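You operate a simulated robot arm through the tools that you are given. There is no shell and no other tool.

You are at the controls of a simulated robot arm. One attempt, no reset.

TASK
Square the pine board on the cups and level it with the wheel.
Fine: check with the spirit level, bubble between the lines; put the level back on its rest.

Only the result counts: the job must be done as asked and must still hold three seconds after the hand-in. Knocking over, shifting, dropping, spilling or breaking anything else fails it.

THE ROBOT
A 6-joint arm with a two-finger parallel gripper, fixed in place. Base frame: the origin is at the foot of the arm, x ahead of it, y to its left, z up; the work surface is at about z = 883. Lengths are in mm, angles in rad, forces in N, time in s.
With the tool pointing down near the work surface it reaches from about 580 to 940 mm from the base axis. Its first joint turns from -2.601 to 2.601 rad. Payload 3.43 kg.
Tool frame: the origin (TCP) lies between the finger pads and is the grasp point; the fingertips stand 34 mm ahead of it; z points along the fingers, y is the line along which they close. Largest opening 128 mm; finger width 24, thickness 12; the body of the gripper, 48 by 130 mm, starts 96 mm behind the TCP.
Orientation is told as [roll, pitch, yaw] about the base's x, y, z axes, in that order, counted from this pose: with the fingers straight down and closing along the base's y, the tool's x points along the base's -x, its y along +y and its z along -z.

THE INTERFACE
- The arm moves only by the tool move_arm. Its argument "series" is a list of rows, each a list of 3 entries, a list of its own where there are three numbers: the turn, a rotation vector about the base's x, y, z in units of 5 degrees (1.0 is 5 degrees), then the shift along the base's x, y, z in units of 20 mm (1.0 is 20 mm), then the closure, from 0 (fully open) to 1 (shut). In form: [[[wx, wy, wz], [x, y, z], grip], ...]. A call has 1 to 20 rows; each row shifts and turns the commanded pose from where the row before left it. A call with a number of a shift or a turn outside -1 to 1 is refused whole. A row lasts 0.2 s, in which the tool goes at most 50 mm and 0.15 rad; a call with a longer step from one row to the next is refused whole, and so is a gripper value outside its range. Where a pose cannot be reached the arm comes as near as it can. A force on the tool above 40 N (or 10 N above the force at the start of the call, whichever is more), or a blocked arm, ends the call early, and 0.2 s more pass. The fingers move at their own pace (about 108 mm/s each) and stop on an object; they squeeze with about 25 N. The grip force told is the motor's: it shows also when the fingers shut on nothing. Time passes only in rows, and 0.2 s behind the last, so rows that do not move let the fingers close. The reply holds the time, the measured pose of the TCP, the force on the tool along the base axes, the opening and the grip force, in the units named above and with some noise, with the torque about the TCP (base axes, N m) and any sound that the robot's microphone picked up.
- Cameras (640 x 400 px; columns grow to the right, rows downward): "scene" is fixed at [399, -501.6, 1485.7]; the picture's right is [1.00, -0.05, 0.00], its down [-0.02, -0.35, -0.94] and it looks along [0.04, 0.94, -0.35] (base axes); focal length 338 px, centre (320, 200). "wrist" rides on the gripper at [76, -11, -160] in the tool frame; the picture's right is [0.15, 0.99, 0.00], its down [-0.88, 0.13, -0.46] and it looks along [-0.45, 0.07, 0.89] (tool axes); focal length 234 px, centre (320, 200). There is no depth. A picture from a camera that has moved, and an enlarged one, comes with that camera's place and axes in the base frame and with its lens.
- capture(camera): a new picture of that camera. The clock stands still meanwhile.
- raise_lower(by): slides the trunk up (or, below 0, down) by that many mm; the arm rides with it, the base frame stays. It gives what a move gives, with no picture.
- inspect(camera, box): a new picture of the part [left, top, right, bottom] of that camera's present view, enlarged. The clock stands still meanwhile.
- finish_job(): hands the job in; it is judged then, once.

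Nothing tells you positions but the pictures and the camera data. Unless the task says otherwise, let go and move clear before handing in.

The tools are called as name(argument=value, ...) on one line, values as JSON. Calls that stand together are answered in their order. move_arm: Moves the arm, as the interface text tells. Its arguments: {"type":"object","properties":{"series":{"type":"array"}},"required":["series"]} The other tools are called the same way: raise_lower (by) slides the trunk up or down; capture (camera) takes a picture; inspect (camera, box) takes an enlarged picture of a part of a camera's view; finish_job () hands the job in.

At the start:

```text
time: 0.0
position: [368.1, 734.9, 1164.1]
tool_rot: [0.001, -0.001, 0.0]
force: [0.1, 0.1, 0.3]
ft_torque: [-0.02, -0.03, 0.0]
gripper_width: 128.0
finger_force: 0.1
trunk travel left (down, up): [-675.0, 35.0]
```

scene: 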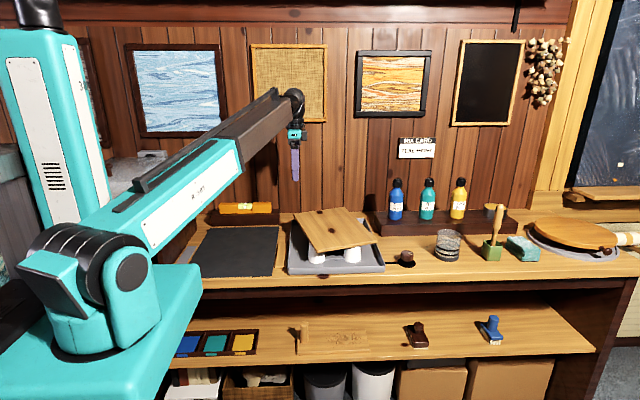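
wrist: 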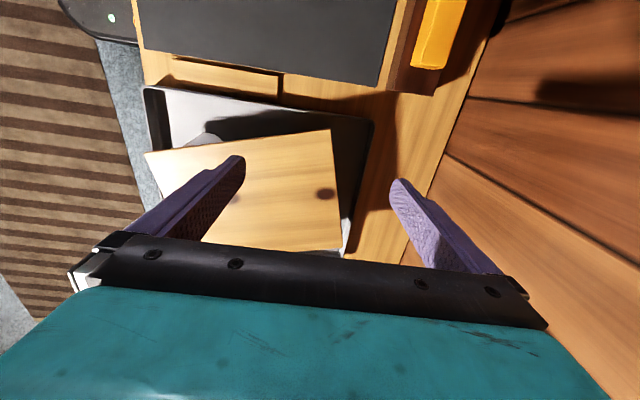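

The pine board sits skewed on cups in a grey tray in the middle of the bench, with the yellow spirit level on its rest at the back left. I'll look closer before moving anything.

inspect(camera="scene", box=[270, 190, 430, 290])

inspect(camera="scene", box=[180, 190, 300, 280])

inspect(camera="wrist", box=[120, 60, 440, 260])

inspect(camera="scene", box=[370, 170, 640, 290])

```text
4.00 times, centred on (350, 240) of scene
camera zoom: at [399.0, -501.6, 1485.7], right [1.0, -0.05, 0.0], down [-0.02, -0.35, -0.94], along [0.04, 0.94, -0.35], focal length 1354 px, centre (200, 40)
```

zoom: 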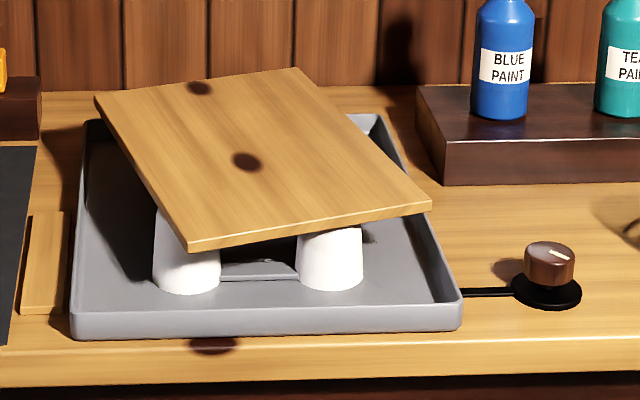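

```text
4.44 times, centred on (240, 235) of scene
camera zoom: at [399.0, -501.6, 1485.7], right [1.0, -0.05, 0.0], down [-0.02, -0.35, -0.94], along [0.04, 0.94, -0.35], focal length 1504 px, centre (676, 44)
```

zoom: 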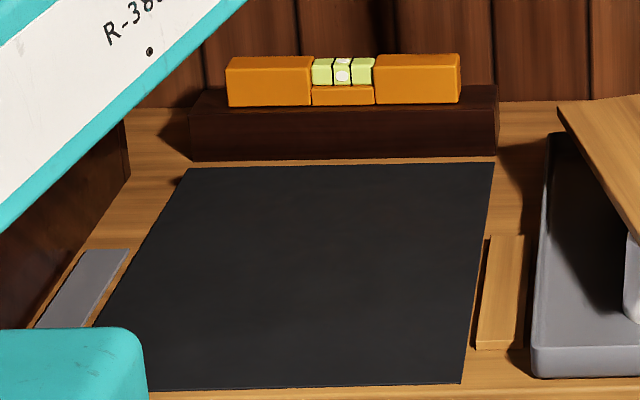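

```text
2.00 times, centred on (280, 160) of wrist
camera zoom: at [291.1, 722.8, 1322.7], right [-0.15, 0.99, 0.0], down [0.88, 0.13, 0.46], along [0.45, 0.07, -0.89], focal length 468 px, centre (400, 280)
```

zoom: 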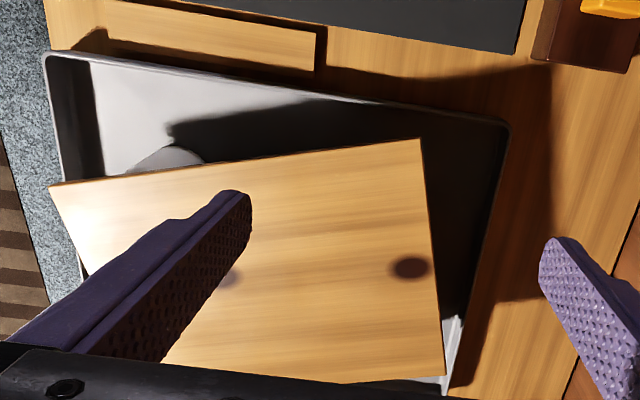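

```text
2.37 times, centred on (505, 230) of scene
camera zoom: at [399.0, -501.6, 1485.7], right [1.0, -0.05, 0.0], down [-0.02, -0.35, -0.94], along [0.04, 0.94, -0.35], focal length 802 px, centre (-118, 129)
```

zoom: 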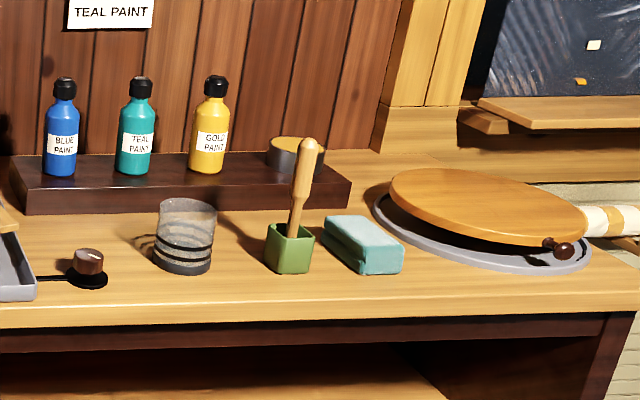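

The board looks about 220 x 300 mm, yawed roughly 15° counter-clockwise around (500, 634) with its top near z 955. The knob is near (747, 506) and the level is near (142, 850). I'll move the wrist camera above the board to check this.

move_arm(series=[[[0, 0, 0], [0.9, -0.4, 0.3], 0], [[0, 0, 0], [0.9, -0.4, 0.3], 0], [[0, 0, 0], [0.9, -0.4, 0.3], 0], [[0, 0, 0], [0.9, -0.4, 0.3], 0], [[0, 0, 0], [0.9, -0.4, 0.3], 0], [[0, 0, 0], [0.9, -0.4, 0.3], 0], [[0, 0, 0], [0.9, -0.4, 0], 0], [[0, 0, 0], [0.9, -0.4, 0], 0], [[0, 0, 0], [0.9, -0.4, 0], 0], [[0, 0, 0], [0.9, -0.4, 0], 0]])

capture(camera="wrist")

capture(camera="scene")

```text
time: 2.2
position: [548.9, 655.6, 1199.1]
tool_rot: [0.0, 0.0, 0.0]
force: [0.3, -0.9, 0.0]
ft_torque: [-0.01, 0.0, -0.02]
gripper_width: 128.0
finger_force: 0.0
trunk travel left (down, up): [-675.0, 35.0]
```

```text
taken
camera wrist: at [472.1, 642.8, 1359.0], right [-0.15, 0.99, 0.0], down [0.88, 0.13, 0.46], along [0.45, 0.07, -0.89], focal length 234 px, centre (320, 200)
```

wrist: 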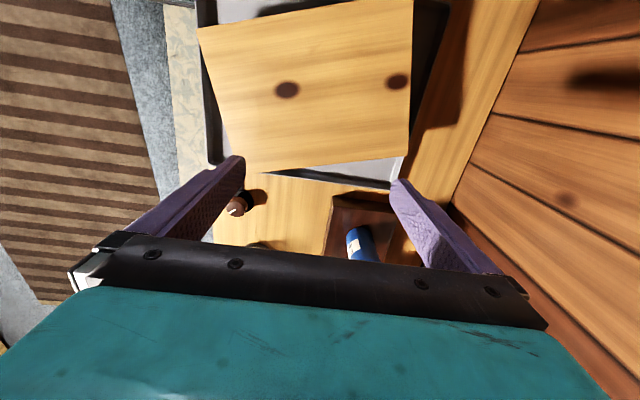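

```text
taken
```

scene: 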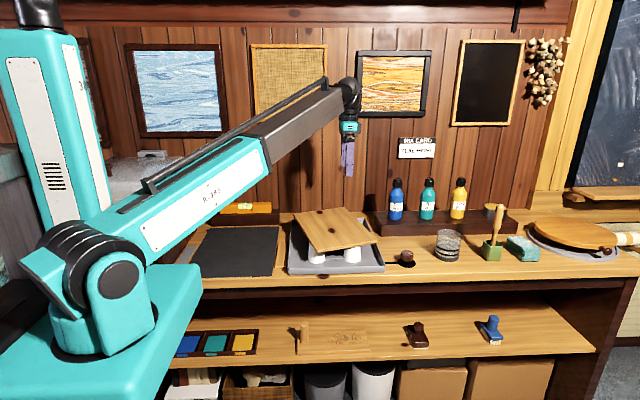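

The wrist view shows the skewed board over the tray, with the knob and bottle shelf to its right. I'll zoom in on the cups, tray, knob and level.

inspect(camera="scene", box=[300, 230, 380, 280])

inspect(camera="scene", box=[380, 240, 428, 270])

inspect(camera="scene", box=[210, 195, 290, 235])

inspect(camera="wrist", box=[180, 0, 460, 175])

```text
8.00 times, centred on (340, 255) of scene
camera zoom: at [399.0, -501.6, 1485.7], right [1.0, -0.05, 0.0], down [-0.02, -0.35, -0.94], along [0.04, 0.94, -0.35], focal length 2708 px, centre (160, -240)
```

zoom: 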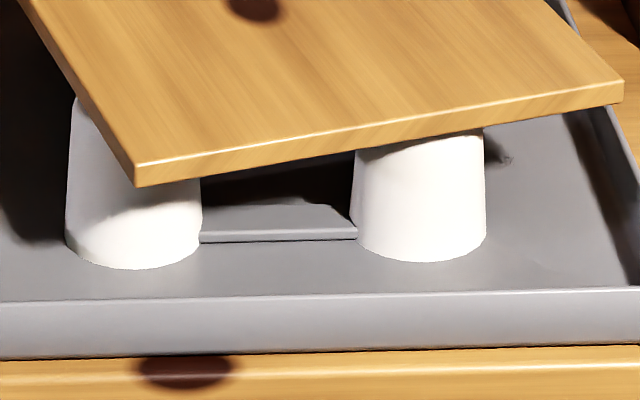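

```text
13.33 times, centred on (404, 255) of scene
camera zoom: at [399.0, -501.6, 1485.7], right [1.0, -0.05, 0.0], down [-0.02, -0.35, -0.94], along [0.04, 0.94, -0.35], focal length 4513 px, centre (-800, -533)
```

zoom: 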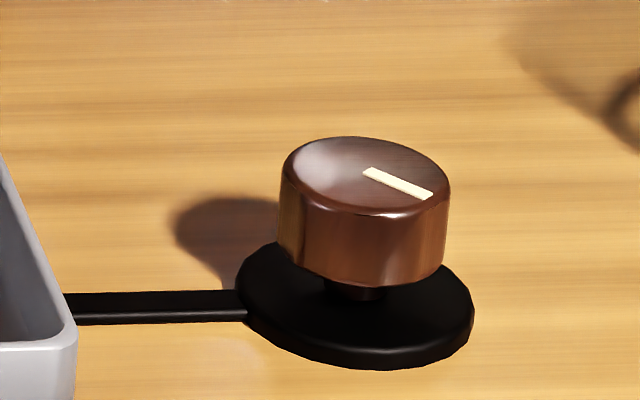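

```text
8.00 times, centred on (250, 215) of scene
camera zoom: at [399.0, -501.6, 1485.7], right [1.0, -0.05, 0.0], down [-0.02, -0.35, -0.94], along [0.04, 0.94, -0.35], focal length 2708 px, centre (880, 80)
```

zoom: 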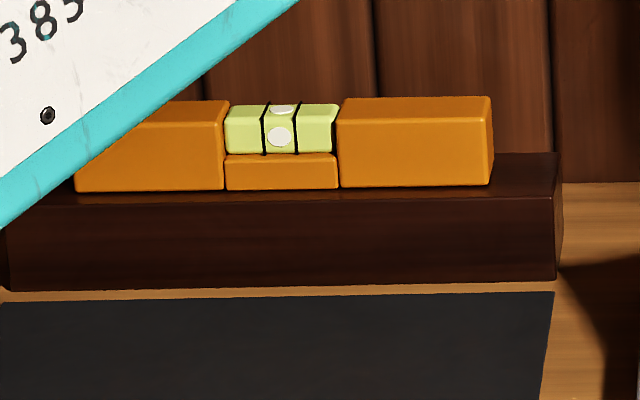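

```text
2.29 times, centred on (320, 88) of wrist
camera zoom: at [472.1, 642.8, 1359.0], right [-0.15, 0.99, 0.0], down [0.88, 0.13, 0.46], along [0.45, 0.07, -0.89], focal length 535 px, centre (320, 457)
```

zoom: 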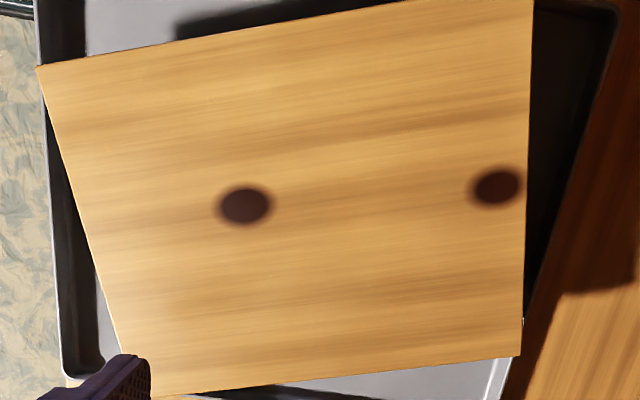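

The level's bubble is between its lines on the rest, so the rest is a good reference. Two front cups show at about (435, 511) and (558, 510). I'll look under the board from the left to see the cups and the lifting mechanism.

move_arm(series=[[[0, -1, 0], [-1, 0, 0], 0], [[0, -1, 0], [-1, 0, 0], 0], [[0, -1, 0], [-1, 0, 0], 0], [[0, -1, 0], [-1, 0, 0], 0], [[0, -1, 0], [-1, 0, 0], 0], [[0, -1, 0], [-1, 0, 0], 0], [[0, -1, 0], [-1, 0, 0], 0], [[0, -1, 0], [-1, 0, 0], 0], [[0, 0, 0], [-1, 0, 0], 0], [[0, 0, 0], [-1, 0, 0], 0], [[0, 0, 0], [-1, 0, 0], 0], [[0, 0, 0], [-1, 0, 0], 0], [[0, 0, 0], [-1, -0.5, 0], 0], [[0, 0, 0], [-1, -0.5, -1], 0], [[0, 0, 0], [0, 0, -1], 0], [[0, 0, 0], [0, 0, -1], 0], [[0, 0, 0], [0, 0, -1], 0], [[0, 0, 0], [0, 0, -1], 0], [[0, 0, 0], [0, 0, -1], 0], [[0, 0, 0], [0, 0, -1], 0]])

capture(camera="wrist")

capture(camera="scene")

```text
time: 6.4
position: [268.5, 634.7, 1061.2]
tool_rot: [-0.001, -0.697, 0.0]
force: [0.4, -0.1, -0.1]
ft_torque: [0.02, -0.01, -0.01]
gripper_width: 128.0
finger_force: 0.2
trunk travel left (down, up): [-675.0, 35.0]
```

```text
taken
camera wrist: at [106.3, 622.6, 1132.8], right [-0.11, 0.99, -0.09], down [0.38, 0.13, 0.92], along [0.92, 0.07, -0.39], focal length 234 px, centre (320, 200)
```

wrist: 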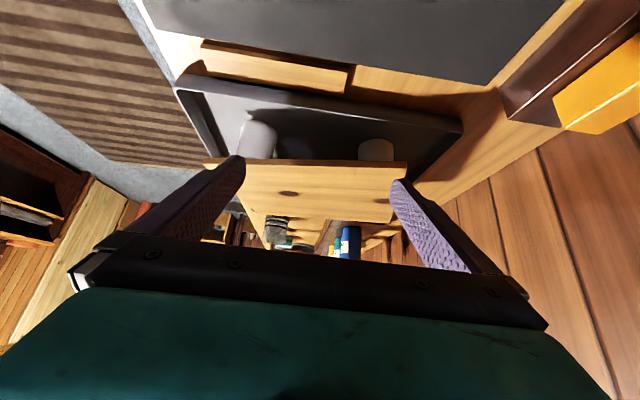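

```text
taken
```

scene: 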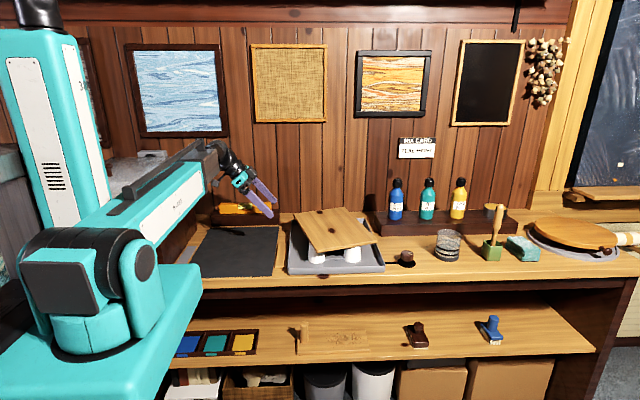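

The arm follows well, and the wrist image is upside-down from this side. I'll zoom in under the board.

inspect(camera="wrist", box=[160, 70, 480, 230])

inspect(camera="wrist", box=[480, 20, 640, 140])

```text
2.00 times, centred on (320, 150) of wrist
camera zoom: at [106.3, 622.6, 1132.8], right [-0.11, 0.99, -0.09], down [0.38, 0.13, 0.92], along [0.92, 0.07, -0.39], focal length 468 px, centre (320, 300)
```

zoom: 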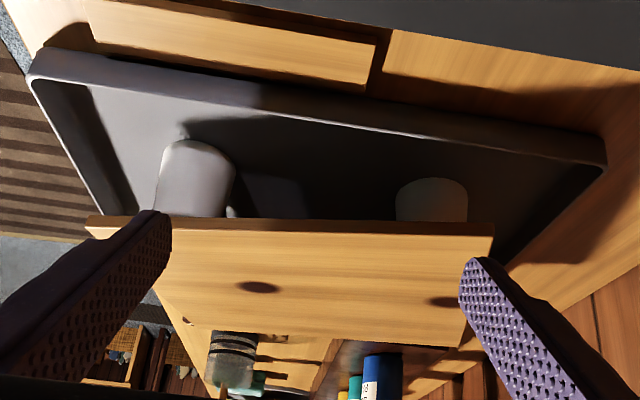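

```text
3.33 times, centred on (560, 80) of wrist
camera zoom: at [106.3, 622.6, 1132.8], right [-0.11, 0.99, -0.09], down [0.38, 0.13, 0.92], along [0.92, 0.07, -0.39], focal length 781 px, centre (-480, 600)
```

zoom: 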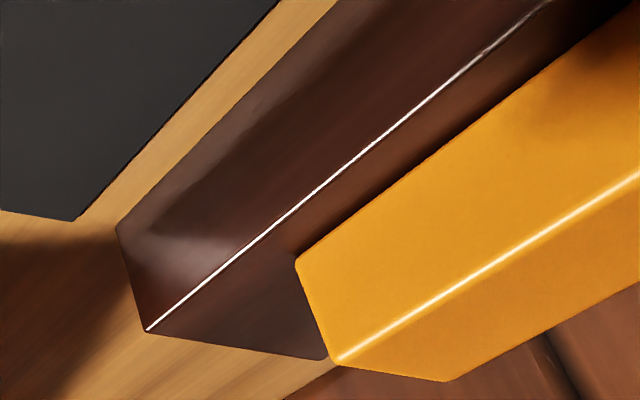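

Four cups look likely, two at the front and two at the back. I'll go lower to see below the board.

move_arm(series=[[[0, 0, 0], [-0.5, 0, -1], 0], [[0, 0, 0], [-0.5, 0, -1], 0], [[0, 0, 0], [-0.5, 0, -1], 0], [[0, 0, 0], [-0.5, 0, -1], 0], [[0, 0, 0], [-0.5, 0, -0.5], 0]])

capture(camera="wrist")

inspect(camera="wrist", box=[160, 50, 480, 250])

```text
time: 7.6
position: [218.2, 635.6, 968.6]
tool_rot: [-0.001, -0.697, -0.001]
force: [-1.1, 0.2, -0.2]
ft_torque: [0.01, 0.01, -0.03]
gripper_width: 127.9
finger_force: 0.0
trunk travel left (down, up): [-675.0, 35.0]
```

```text
taken
camera wrist: at [56.4, 623.3, 1042.2], right [-0.11, 0.99, -0.09], down [0.38, 0.13, 0.92], along [0.92, 0.07, -0.39], focal length 234 px, centre (320, 200)
```

wrist: 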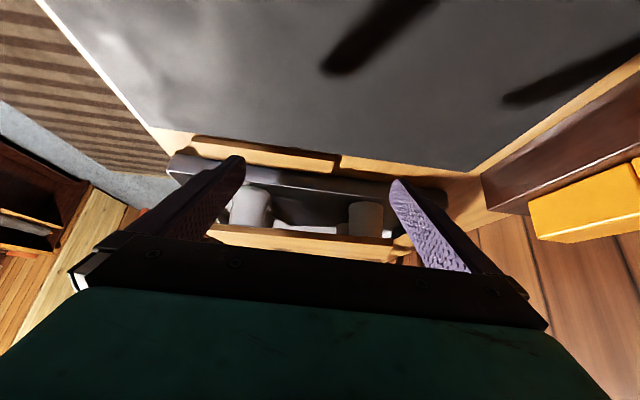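

```text
2.00 times, centred on (320, 150) of wrist
camera zoom: at [56.4, 623.3, 1042.2], right [-0.11, 0.99, -0.09], down [0.38, 0.13, 0.92], along [0.92, 0.07, -0.39], focal length 468 px, centre (320, 300)
```

zoom: 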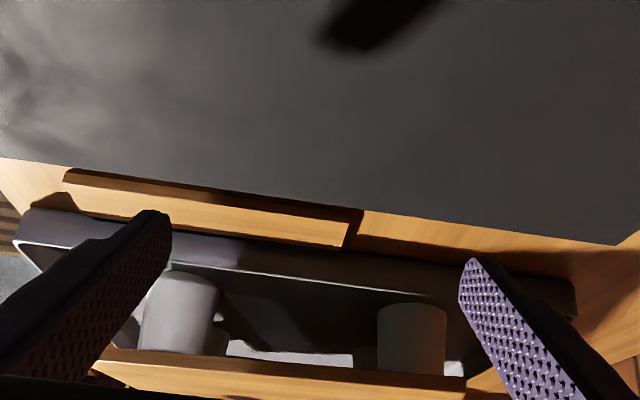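

inspect(camera="wrist", box=[210, 170, 410, 270])

```text
3.20 times, centred on (310, 220) of wrist
camera zoom: at [56.4, 623.3, 1042.2], right [-0.11, 0.99, -0.09], down [0.38, 0.13, 0.92], along [0.92, 0.07, -0.39], focal length 749 px, centre (352, 136)
```

zoom: 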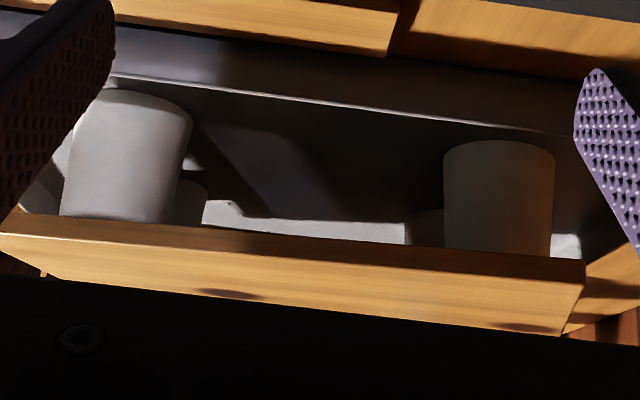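

Four cups stand in the tray at roughly x 435/558 and y 511/735, so I'll square the board to the tray centred over them. I'll push the board's side edges with the open finger pair, since two contact points also align the edge. First I move to above the right-hand edge.

move_arm(series=[[[0, 1, 0], [0, 0, 1], 0], [[0, 1, 0], [0, 0, 1], 0], [[0, 1, 0], [0, 0, 1], 0], [[0, 1, 0], [0, 0, 1], 0], [[0, 1, 0], [0, 0, 1], 0], [[0, 1, 0], [1, 0, 1], 0], [[0, 1, 0], [1, 0, 1], 0], [[0, 1, 0], [1, 0, 0.5], 0], [[0, 0, 0], [1, 0, 0], 0], [[0, 0, 0], [1, 0, 0], 0], [[0, 0, 0], [1, 0, 0], 0], [[0, 0, 0], [1, 0, 0], 0], [[0, 0, 0], [1, 0, 0], 0], [[0, 0, 0], [1, 0, 0], 0], [[0, 0, 0], [1, 0, 0], 0], [[0, 0, 0], [1, 0, 0], 0], [[0, 0, 0], [1, 0, 0], 0], [[0, 0, 0], [1, 0, 0], 0], [[0, 0, 0], [1, 0, 0], 0], [[0, 0, 0], [1, 0, 0], 0]])

move_arm(series=[[[0, 0, 0], [1, -0.2, 0], 0], [[0, 0, 0], [1, -0.2, 0], 0], [[0, 0, 0], [1, -0.2, 0], 0], [[0, 0, 0], [1, -0.2, 0], 0], [[0, 0, 0], [1, -0.2, 0], 0], [[0, 0, 0], [1, -0.2, 0], 0], [[0, 0, 0], [1, -0.2, 0], 0], [[0, 0, 0], [0.8, 0, 0], 0]])

capture(camera="wrist")

capture(camera="scene")

```text
time: 11.8
position: [518.1, 635.0, 1117.2]
tool_rot: [-0.001, 0.001, 0.001]
force: [0.8, -0.7, -0.1]
ft_torque: [0.0, 0.03, 0.01]
gripper_width: 128.1
finger_force: 0.2
trunk travel left (down, up): [-675.0, 35.0]
```

```text
time: 13.6
position: [674.9, 609.2, 1119.2]
tool_rot: [0.001, 0.0, 0.003]
force: [0.5, 0.2, 0.0]
ft_torque: [0.01, -0.03, 0.02]
gripper_width: 128.3
finger_force: 0.0
trunk travel left (down, up): [-675.0, 35.0]
```

```text
taken
camera wrist: at [598.1, 596.0, 1278.4], right [-0.15, 0.99, 0.0], down [0.88, 0.13, 0.46], along [0.45, 0.07, -0.89], focal length 234 px, centre (320, 200)
```

wrist: 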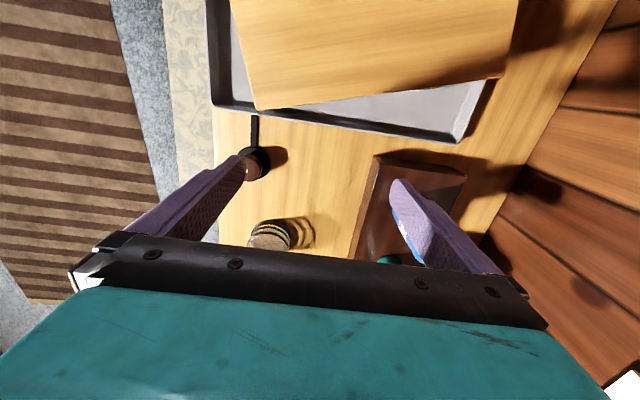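

```text
taken
```

scene: 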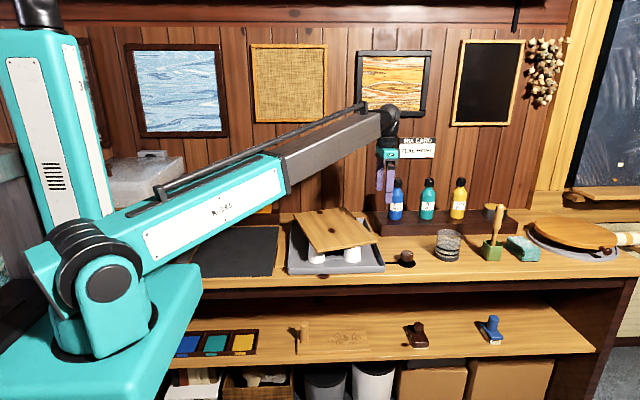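

Now I'll zoom on the fingertips, whose position is known, to calibrate the scene camera.

inspect(camera="scene", box=[364, 165, 412, 210])

inspect(camera="wrist", box=[200, 0, 520, 160])

inspect(camera="scene", box=[280, 200, 392, 280])

```text
8.89 times, centred on (388, 188) of scene
camera zoom: at [399.0, -501.6, 1485.7], right [1.0, -0.05, 0.0], down [-0.02, -0.35, -0.94], along [0.04, 0.94, -0.35], focal length 3009 px, centre (-284, 311)
```

zoom: 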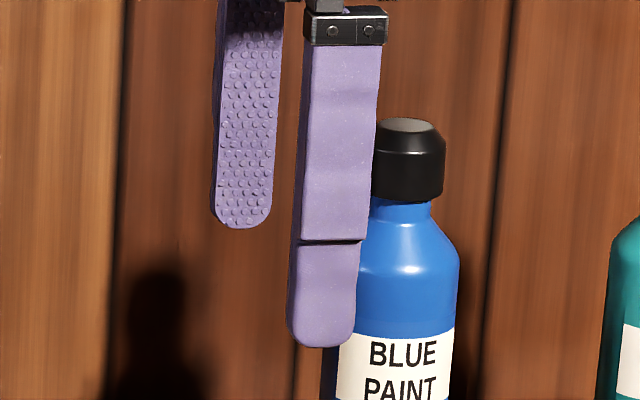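

```text
2.00 times, centred on (360, 80) of wrist
camera zoom: at [598.1, 596.0, 1278.4], right [-0.15, 0.99, 0.0], down [0.88, 0.13, 0.46], along [0.45, 0.07, -0.89], focal length 468 px, centre (240, 440)
```

zoom: 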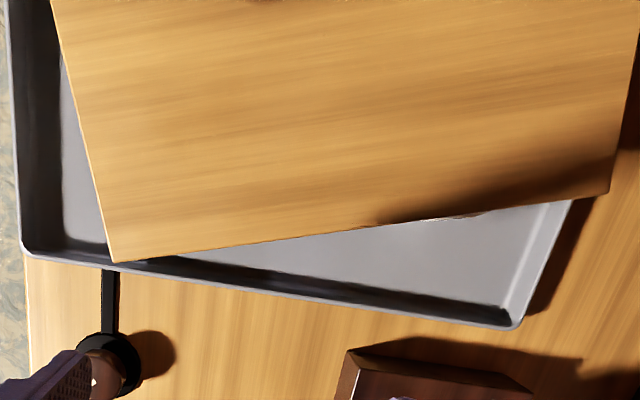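

```text
5.00 times, centred on (336, 240) of scene
camera zoom: at [399.0, -501.6, 1485.7], right [1.0, -0.05, 0.0], down [-0.02, -0.35, -0.94], along [0.04, 0.94, -0.35], focal length 1692 px, centre (240, 0)
```

zoom: 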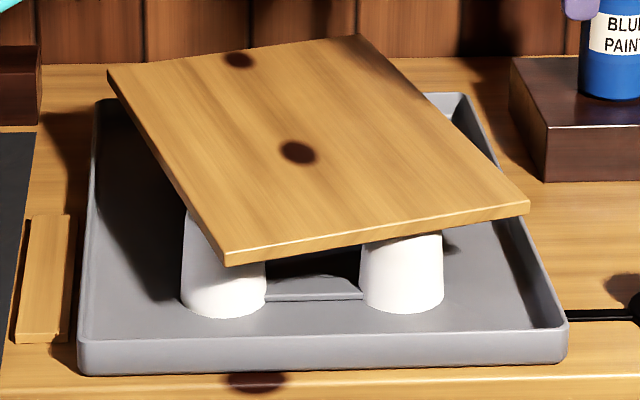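

Calibrated, the board measures about 220 x 300 mm, centred near (499, 636), yawed +16°, and its back end is about 11 mm higher. The tray and cups are centred near (499, 639) and square to the base, so a rotation of about −16° in place is needed. I'll lower beside the right edge.

move_arm(series=[[[0, 0, 0], [0, 0, -1], 0], [[0, 0, 0], [0, 0, -1], 0], [[0, 0, 0], [0, 0, -1], 0], [[0, 0, 0], [0, 0, -1], 0], [[0, 0, 0], [0, 0, -1], 0], [[0, 0, 0], [0, 0, -1], 0], [[0, 0, 0], [0, 0, -0.9], 0], [[0, 0, 0], [0, 0, -0.8], 0]])

inspect(camera="scene", box=[280, 190, 424, 280])

capture(camera="wrist")

```text
time: 15.4
position: [674.9, 606.6, 965.6]
tool_rot: [0.001, 0.0, 0.0]
force: [-0.2, 0.2, 0.4]
ft_torque: [0.01, 0.02, -0.02]
gripper_width: 127.9
finger_force: 0.0
trunk travel left (down, up): [-675.0, 35.0]
```

```text
4.44 times, centred on (352, 235) of scene
camera zoom: at [399.0, -501.6, 1485.7], right [1.0, -0.05, 0.0], down [-0.02, -0.35, -0.94], along [0.04, 0.94, -0.35], focal length 1504 px, centre (178, 44)
```

zoom: 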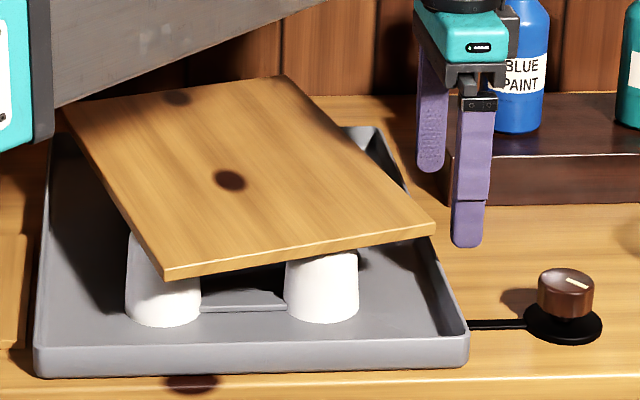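

```text
taken
camera wrist: at [597.5, 593.9, 1124.9], right [-0.15, 0.99, 0.0], down [0.88, 0.13, 0.46], along [0.45, 0.07, -0.89], focal length 234 px, centre (320, 200)
```

wrist: 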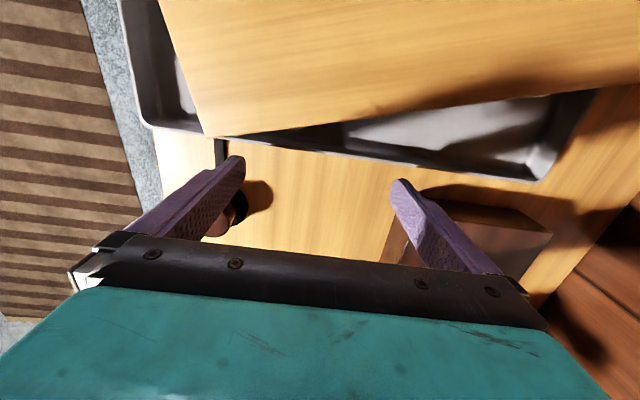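

The fingers sit just right of the board, below its top and above the tray rim. I'll make a small first push of about 10 mm to see how the board and cups react.

move_arm(series=[[[0, 0, 0], [-0.5, 0, 0], 0], [[0, 0, 0], [-0.3, 0, 0], 0], [[0, 0, 0], [-0.2, 0, 0], 0], [[0, 0, 0], [-0.2, 0, 0], 0], [[0, 0, 0], [-0.2, 0, 0], 0], [[0, 0, 0], [-0.2, 0, 0], 0]])

inspect(camera="scene", box=[280, 190, 424, 280])

```text
time: 16.8
position: [641.2, 607.1, 965.8]
tool_rot: [0.001, 0.0, 0.001]
force: [1.6, -1.4, 0.2]
ft_torque: [-0.05, 0.01, 0.06]
gripper_width: 128.2
finger_force: 0.0
trunk travel left (down, up): [-675.0, 35.0]
```

```text
4.44 times, centred on (352, 235) of scene
camera zoom: at [399.0, -501.6, 1485.7], right [1.0, -0.05, 0.0], down [-0.02, -0.35, -0.94], along [0.04, 0.94, -0.35], focal length 1504 px, centre (178, 44)
```

zoom: 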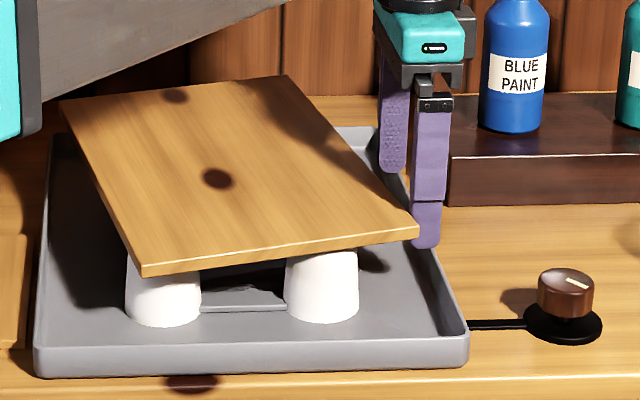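

The board turns easily (under 2 N) and the cups stay put. I'll push a bit further from this side.

move_arm(series=[[[0, 0, 0], [-0.25, 0, 0], 0], [[0, 0, 0], [-0.25, 0, 0], 0], [[0, 0, 0], [-0.25, 0, 0], 0], [[0, 0, 0], [-0.2, 0, 0], 0]])

inspect(camera="scene", box=[280, 190, 424, 280])

capture(camera="wrist")

```text
time: 17.8
position: [623.6, 606.5, 966.2]
tool_rot: [0.0, 0.001, 0.0]
force: [0.8, -0.8, 0.3]
ft_torque: [0.01, -0.04, 0.07]
gripper_width: 128.2
finger_force: 0.0
trunk travel left (down, up): [-675.0, 35.0]
```

```text
4.44 times, centred on (352, 235) of scene
camera zoom: at [399.0, -501.6, 1485.7], right [1.0, -0.05, 0.0], down [-0.02, -0.35, -0.94], along [0.04, 0.94, -0.35], focal length 1504 px, centre (178, 44)
```

zoom: 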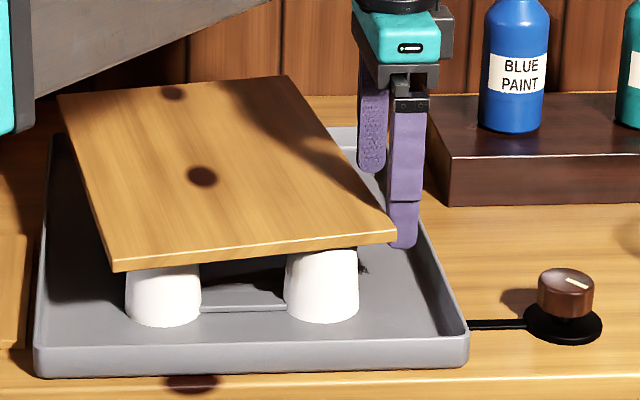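

```text
taken
camera wrist: at [546.4, 594.7, 1125.0], right [-0.15, 0.99, 0.0], down [0.88, 0.13, 0.46], along [0.45, 0.07, -0.89], focal length 234 px, centre (320, 200)
```

wrist: 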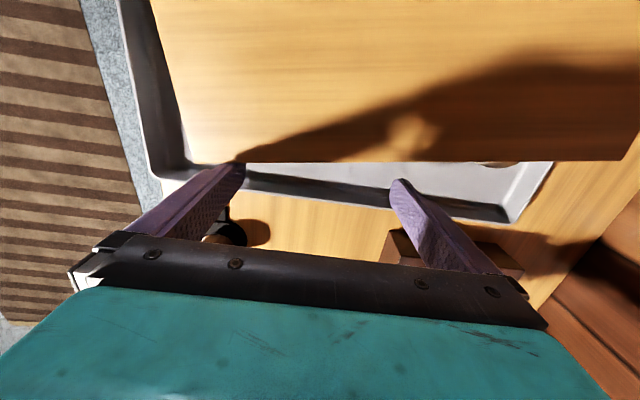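

The board's yaw is now about 9° and its centre has drifted to about x 482. I'll nudge it a little more, then back off and push the rear of the left edge the other way.

move_arm(series=[[[0, 0, 0], [-0.2, 0, 0], 0], [[0, 0, 0], [0.3, 0, 0], 0], [[0, 0, 0], [1, 0, 0], 0], [[0, 0, 0], [0.5, 0, 0.3], 0], [[0, 0, 0], [0, 0, 1], 0], [[0, 0, 0], [0, 0, 1], 0], [[0, 0, 0], [0, 0, 1], 0], [[0, 0, 0], [0, 0, 1], 0], [[0, 0, 0], [-1, 0.2, 1], 0], [[0, 0, 0], [-1, 0.3, 0.5], 0], [[0, 0, 0], [-1, 0.3, 0], 0], [[0, 0, 0], [-1, 0.3, 0], 0], [[0, 0, 0], [-1, 0.3, 0], 0], [[0, 0, 0], [-1, 0.3, 0], 0], [[0, 0, 0], [-1, 0.3, 0], 0], [[0, 0, 0], [-1, 0.3, 0], 0], [[0, 0, 0], [-1, 0.2, 0], 0], [[0, 0, 0], [-1, 0.2, 0], 0], [[0, 0, 0], [-1, 0.2, 0], 0], [[0, 0, 0], [-1, 0.1, 0], 0]])

move_arm(series=[[[0, 0, 0], [-1, 0, 0], 0], [[0, 0, 0], [-1, 0, 0], 0], [[0, 0, 0], [-1, 0, 0], 0], [[0, 0, 0], [-1, 0, 0], 0]])

inspect(camera="scene", box=[260, 190, 404, 280])

capture(camera="wrist")

```text
time: 22.0
position: [416.5, 667.5, 1081.0]
tool_rot: [0.0, -0.001, 0.0]
force: [1.2, 0.2, -0.7]
ft_torque: [-0.04, -0.02, 0.02]
gripper_width: 128.0
finger_force: 0.1
trunk travel left (down, up): [-675.0, 35.0]
```

```text
time: 23.0
position: [336.5, 665.3, 1080.7]
tool_rot: [0.0, 0.0, 0.0]
force: [-0.5, -0.4, -0.7]
ft_torque: [-0.02, -0.01, -0.02]
gripper_width: 128.1
finger_force: 0.0
trunk travel left (down, up): [-675.0, 35.0]
```

```text
4.44 times, centred on (332, 235) of scene
camera zoom: at [399.0, -501.6, 1485.7], right [1.0, -0.05, 0.0], down [-0.02, -0.35, -0.94], along [0.04, 0.94, -0.35], focal length 1504 px, centre (267, 44)
```

zoom: 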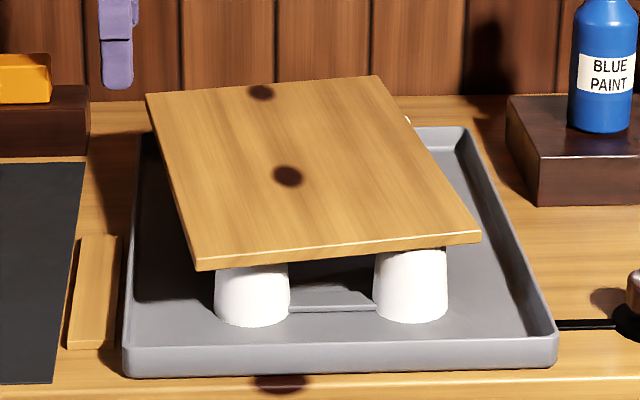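

```text
taken
camera wrist: at [258.9, 653.7, 1239.7], right [-0.15, 0.99, 0.0], down [0.88, 0.13, 0.46], along [0.45, 0.07, -0.89], focal length 234 px, centre (320, 200)
```

wrist: 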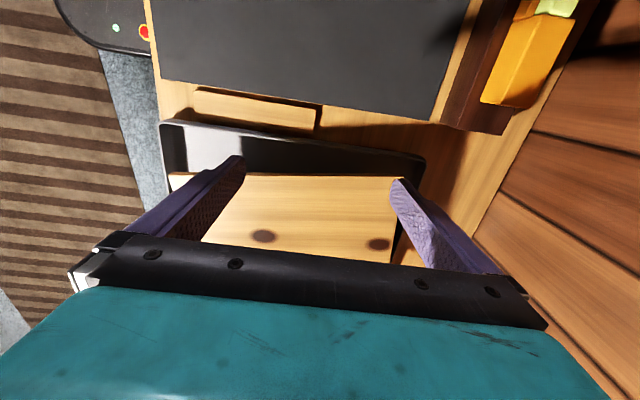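

The yaw is now about 8.4° with the centre at (480, 644). I'll descend left of the left edge and push the rear toward +x until both fingers bear on the edge.

move_arm(series=[[[0, 0, 0], [-0.6, 0, -0.5], 0], [[0, 0, 0], [0, 0, -1], 0], [[0, 0, 0], [0, 0, -1], 0], [[0, 0, 0], [0, 0, -1], 0], [[0, 0, 0], [0, 0, -1], 0], [[0, 0, 0], [0, 0, -0.7], 0], [[0, 0, 0], [0, 0, -0.6], 0]])

move_arm(series=[[[0, 0, 0], [0.5, 0, 0], 0], [[0, 0, 0], [0.4, 0, 0], 0], [[0, 0, 0], [0.3, 0, 0], 0], [[0, 0, 0], [0.25, 0, 0], 0], [[0, 0, 0], [0.25, 0, 0], 0], [[0, 0, 0], [0.25, 0, 0], 0], [[0, 0, 0], [0.25, 0, 0], 0]])

inspect(camera="scene", box=[260, 190, 404, 280])

capture(camera="wrist")

```text
time: 24.6
position: [323.8, 667.1, 967.5]
tool_rot: [0.001, 0.0, 0.0]
force: [-0.2, 0.2, 0.0]
ft_torque: [0.0, -0.01, -0.03]
gripper_width: 127.8
finger_force: 0.0
trunk travel left (down, up): [-675.0, 35.0]
```

```text
time: 26.2
position: [368.2, 666.3, 965.8]
tool_rot: [0.001, 0.001, 0.003]
force: [0.1, 0.4, 0.1]
ft_torque: [0.02, 0.01, 0.03]
gripper_width: 128.0
finger_force: 0.1
trunk travel left (down, up): [-675.0, 35.0]
```

```text
4.44 times, centred on (332, 235) of scene
camera zoom: at [399.0, -501.6, 1485.7], right [1.0, -0.05, 0.0], down [-0.02, -0.35, -0.94], along [0.04, 0.94, -0.35], focal length 1504 px, centre (267, 44)
```

zoom: 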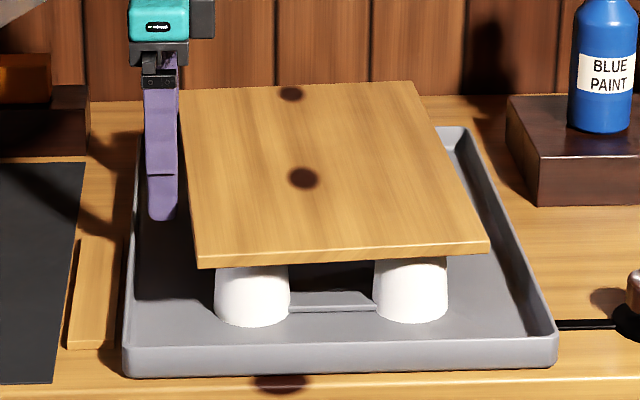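

```text
taken
camera wrist: at [291.5, 654.2, 1124.9], right [-0.15, 0.99, 0.0], down [0.88, 0.13, 0.46], along [0.45, 0.07, -0.89], focal length 234 px, centre (320, 200)
```

wrist: 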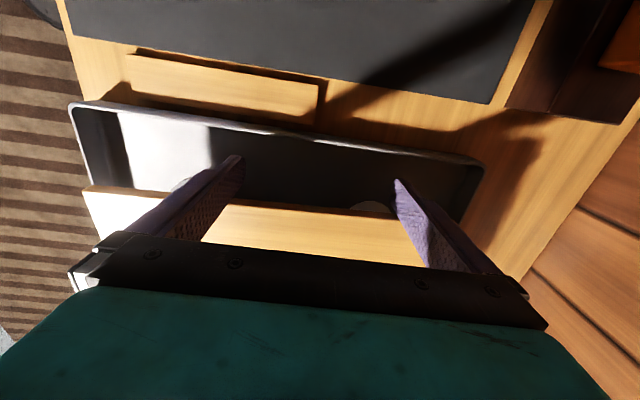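

The yaw is down to about 3°. I'll keep pushing slowly until the second finger also bears on the edge.

move_arm(series=[[[0, 0, 0], [0.2, 0, 0], 0], [[0, 0, 0], [0.2, 0, 0], 0], [[0, 0, 0], [0.15, 0, 0], 0], [[0, 0, 0], [0.1, 0, 0], 0]])

inspect(camera="scene", box=[260, 190, 404, 280])

inspect(camera="wrist", box=[60, 90, 500, 280])

```text
time: 27.2
position: [379.7, 665.5, 966.1]
tool_rot: [0.001, 0.0, -0.001]
force: [-1.3, 0.3, 0.3]
ft_torque: [0.08, 0.0, 0.11]
gripper_width: 127.7
finger_force: 0.0
trunk travel left (down, up): [-675.0, 35.0]
```

```text
4.44 times, centred on (332, 235) of scene
camera zoom: at [399.0, -501.6, 1485.7], right [1.0, -0.05, 0.0], down [-0.02, -0.35, -0.94], along [0.04, 0.94, -0.35], focal length 1504 px, centre (267, 44)
```

zoom: 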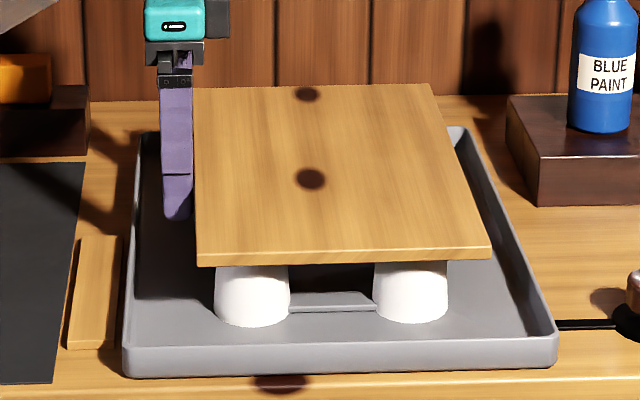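

```text
1.45 times, centred on (280, 185) of wrist
camera zoom: at [303.8, 654.8, 1125.0], right [-0.15, 0.99, 0.0], down [0.88, 0.13, 0.46], along [0.45, 0.07, -0.89], focal length 341 px, centre (378, 222)
```

zoom: 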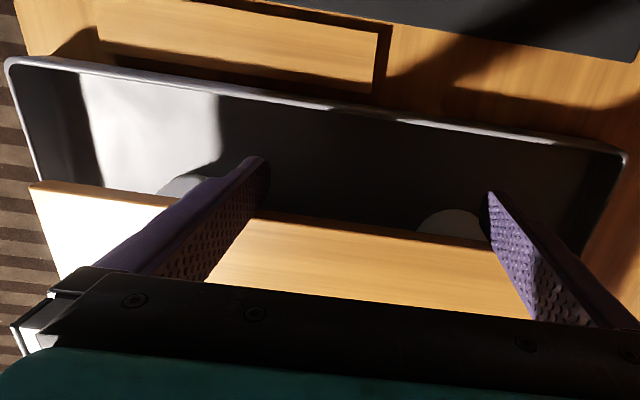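

The board looks square now, with yaw about 0° and centre about (502, 638). I'll back off and check from directly above.

move_arm(series=[[[0, 0, 0], [-0.6, 0, 0], 0], [[0, 0, 0], [-1, 0, 0], 0], [[0, 0, 0], [-0.4, 0, 0.4], 0], [[0, 0, 0], [0, 0, 1], 0], [[0, 0, 0], [0, 0, 1], 0], [[0, 0, 0], [0, 0, 1], 0], [[0, 0, 0], [0, 0, 1], 0], [[0, 0, 0], [1, 0, 1], 0], [[0, 0, 0], [1, -0.1, 1], 0], [[0, 0, 0], [1, -0.1, 1], 0], [[0, 0, 0], [1, -0.1, 1], 0], [[0, 0, 0], [1, -0.1, 1], 0], [[0, 0, 0], [1, -0.1, 1], 0], [[0, 0, 0], [1, 0, 0.5], 0], [[0, 0, 0], [1, 0, 0], 0], [[0, 0, 0], [1, 0, 0], 0], [[0, 0, 0], [1, 0, 0], 0], [[0, 0, 0], [1, 0, 0], 0], [[0, 0, 0], [1, 0, 0], 0]])

capture(camera="wrist")

inspect(camera="scene", box=[270, 195, 398, 275])

```text
time: 31.2
position: [579.9, 658.3, 1182.6]
tool_rot: [0.001, 0.001, 0.003]
force: [-0.6, -0.5, 1.0]
ft_torque: [0.02, 0.0, -0.02]
gripper_width: 128.0
finger_force: 0.0
trunk travel left (down, up): [-675.0, 35.0]
```

```text
taken
camera wrist: at [503.4, 645.8, 1342.1], right [-0.15, 0.99, 0.0], down [0.88, 0.13, 0.46], along [0.45, 0.07, -0.89], focal length 234 px, centre (320, 200)
```

wrist: 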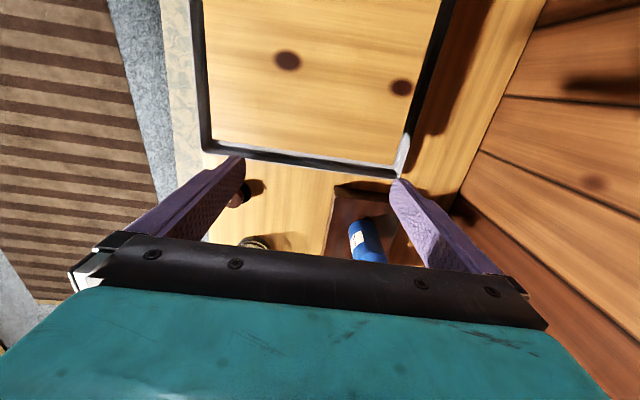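

```text
5.00 times, centred on (334, 235) of scene
camera zoom: at [399.0, -501.6, 1485.7], right [1.0, -0.05, 0.0], down [-0.02, -0.35, -0.94], along [0.04, 0.94, -0.35], focal length 1692 px, centre (250, 25)
```

zoom: 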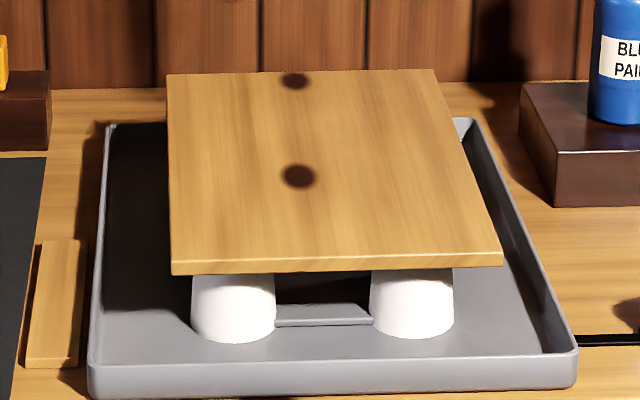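

inspect(camera="wrist", box=[180, 0, 460, 175])

```text
2.29 times, centred on (320, 88) of wrist
camera zoom: at [503.4, 645.8, 1342.1], right [-0.15, 0.99, 0.0], down [0.88, 0.13, 0.46], along [0.45, 0.07, -0.89], focal length 535 px, centre (320, 457)
```

zoom: 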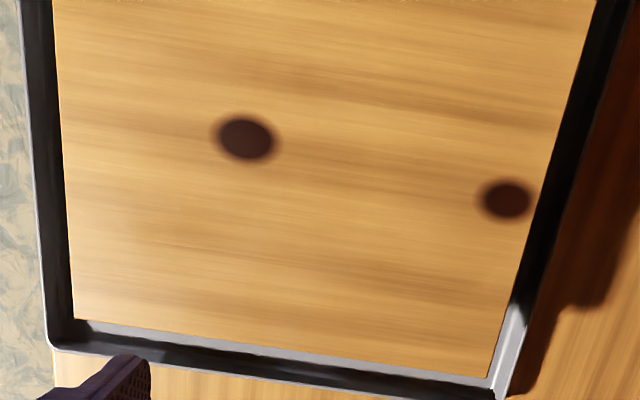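

The board is square to the tray within about 1° and centred within a few mm. It slopes about 10 mm up toward the back (+y), so I need the level lying along y. The level is 220 mm long, centred near (143, 868) on its rest, spanning z 931 to 969. I'll move over it to check.

move_arm(series=[[[0, 0, 0], [-1, 0.3, 0], 0], [[0, 0, 0], [-1, 0.4, 0], 0], [[0, 0, 0], [-1, 0.5, 0], 0], [[0, 0, 0], [-1, 0.5, 0], 0], [[0, 0, 0], [-1, 0.5, 0], 0], [[0, 0, 0], [-1, 0.5, 0], 0], [[0, 0, 0], [-1, 0.5, 0], 0], [[0, 0, 0], [-1, 0.5, 0], 0], [[0, 0, 0], [-1, 0.5, 0], 0], [[0, 0, 0], [-1, 0.5, 0], 0], [[0, 0, 0], [-1, 0.5, 0], 0], [[0, 0, 0], [-1, 0.5, 0], 0], [[0, 0, 0], [-1, 0.5, 0], 0], [[0, 0, 0], [-1, 0.5, 0], 0], [[0, 0, 0], [-1, 0.5, 0], 0], [[0, 0, 0], [-1, 0.5, 0], 0], [[0, 0, 0], [-1, 0.5, 0], 0], [[0, 0, 0], [-1, 0.4, 0], 0], [[0, 0, 0], [-1, 0.4, 0], 0], [[0, 0, 0], [0, 0, 0], 0.4]])

capture(camera="wrist")

capture(camera="scene")

```text
time: 35.4
position: [200.8, 837.2, 1183.2]
tool_rot: [0.001, 0.001, 0.0]
force: [0.5, -0.2, 0.0]
ft_torque: [-0.01, -0.02, 0.02]
gripper_width: 76.7
finger_force: 0.1
trunk travel left (down, up): [-675.0, 35.0]
```

```text
taken
camera wrist: at [123.4, 826.0, 1342.8], right [-0.15, 0.99, 0.0], down [0.88, 0.13, 0.46], along [0.45, 0.07, -0.89], focal length 234 px, centre (320, 200)
```

wrist: 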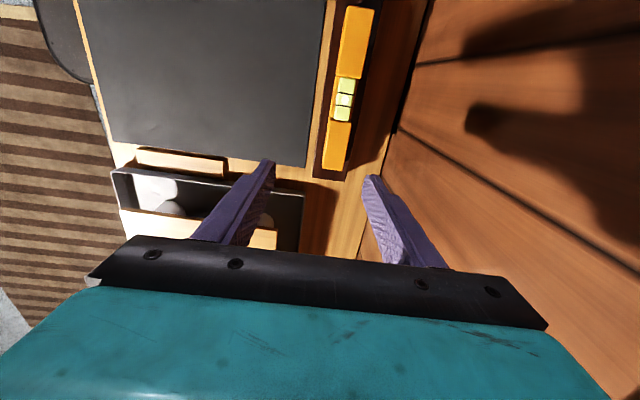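

```text
taken
```

scene: 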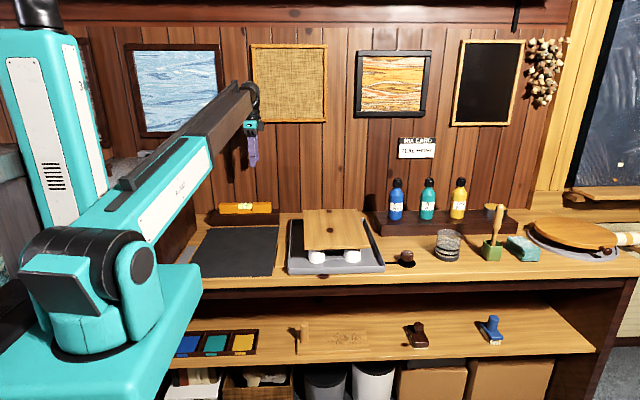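

inspect(camera="wrist", box=[280, 0, 420, 190])

inspect(camera="scene", box=[200, 190, 290, 240])

```text
2.11 times, centred on (350, 95) of wrist
camera zoom: at [123.4, 826.0, 1342.8], right [-0.15, 0.99, 0.0], down [0.88, 0.13, 0.46], along [0.45, 0.07, -0.89], focal length 493 px, centre (257, 421)
```

zoom: 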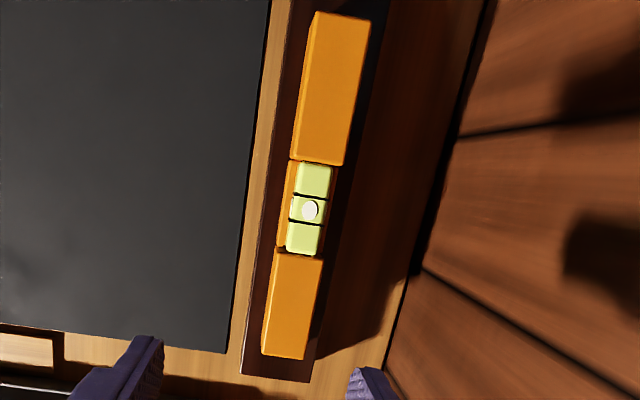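

```text
7.11 times, centred on (245, 215) of scene
camera zoom: at [399.0, -501.6, 1485.7], right [1.0, -0.05, 0.0], down [-0.02, -0.35, -0.94], along [0.04, 0.94, -0.35], focal length 2407 px, centre (853, 93)
```

zoom: 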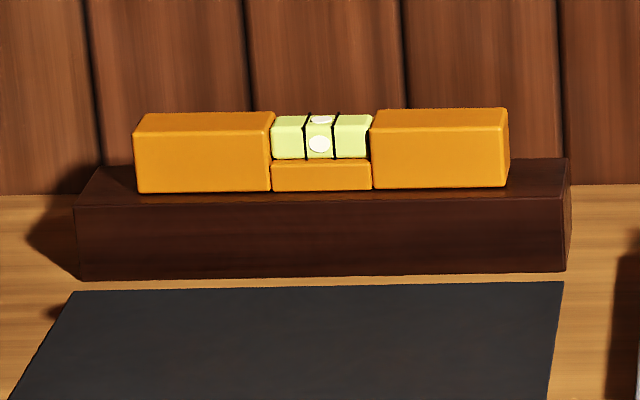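

The level sits along x with its vial recessed in the middle, so I'll grip the solid right-hand block near its inner end, around x = 190. I'll approach from above.

move_arm(series=[[[0, 0, 0], [-0.5, 0.8, -1], 0.4], [[0, 0, 0], [0, 0.7, -1], 0.4], [[0, 0, 0], [0, 0, -1], 0.4], [[0, 0, 0], [0, 0, -1], 0.4], [[0, 0, 0], [0, 0, -1], 0.4], [[0, 0, 0], [0, 0, -1], 0.4], [[0, 0, 0], [0, 0, -0.9], 0.4]])

inspect(camera="scene", box=[200, 160, 290, 240])

capture(camera="wrist")

```text
time: 37.0
position: [189.6, 867.4, 1045.1]
tool_rot: [0.001, -0.001, -0.001]
force: [-0.9, 0.9, 0.2]
ft_torque: [-0.02, 0.02, -0.01]
gripper_width: 76.8
finger_force: 0.0
trunk travel left (down, up): [-675.0, 35.0]
```

```text
5.00 times, centred on (245, 200) of scene
camera zoom: at [399.0, -501.6, 1485.7], right [1.0, -0.05, 0.0], down [-0.02, -0.35, -0.94], along [0.04, 0.94, -0.35], focal length 1692 px, centre (695, 200)
```

zoom: 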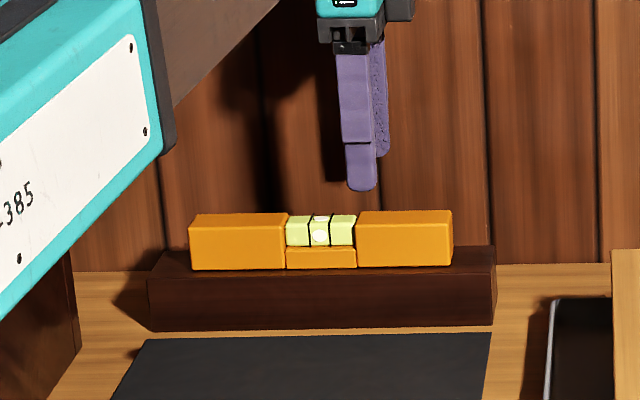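

```text
taken
camera wrist: at [112.2, 854.7, 1204.2], right [-0.15, 0.99, 0.0], down [0.88, 0.13, 0.46], along [0.45, 0.07, -0.89], focal length 234 px, centre (320, 200)
```

wrist: 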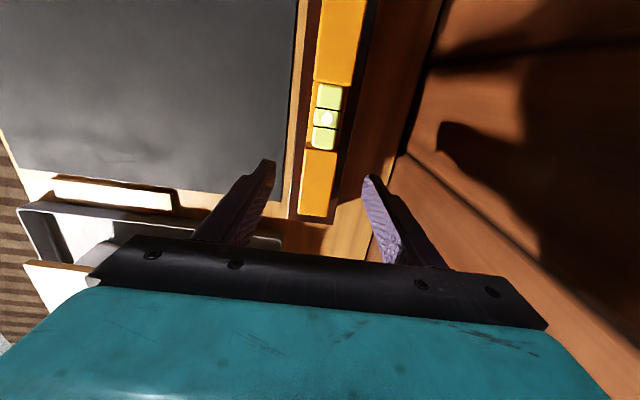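

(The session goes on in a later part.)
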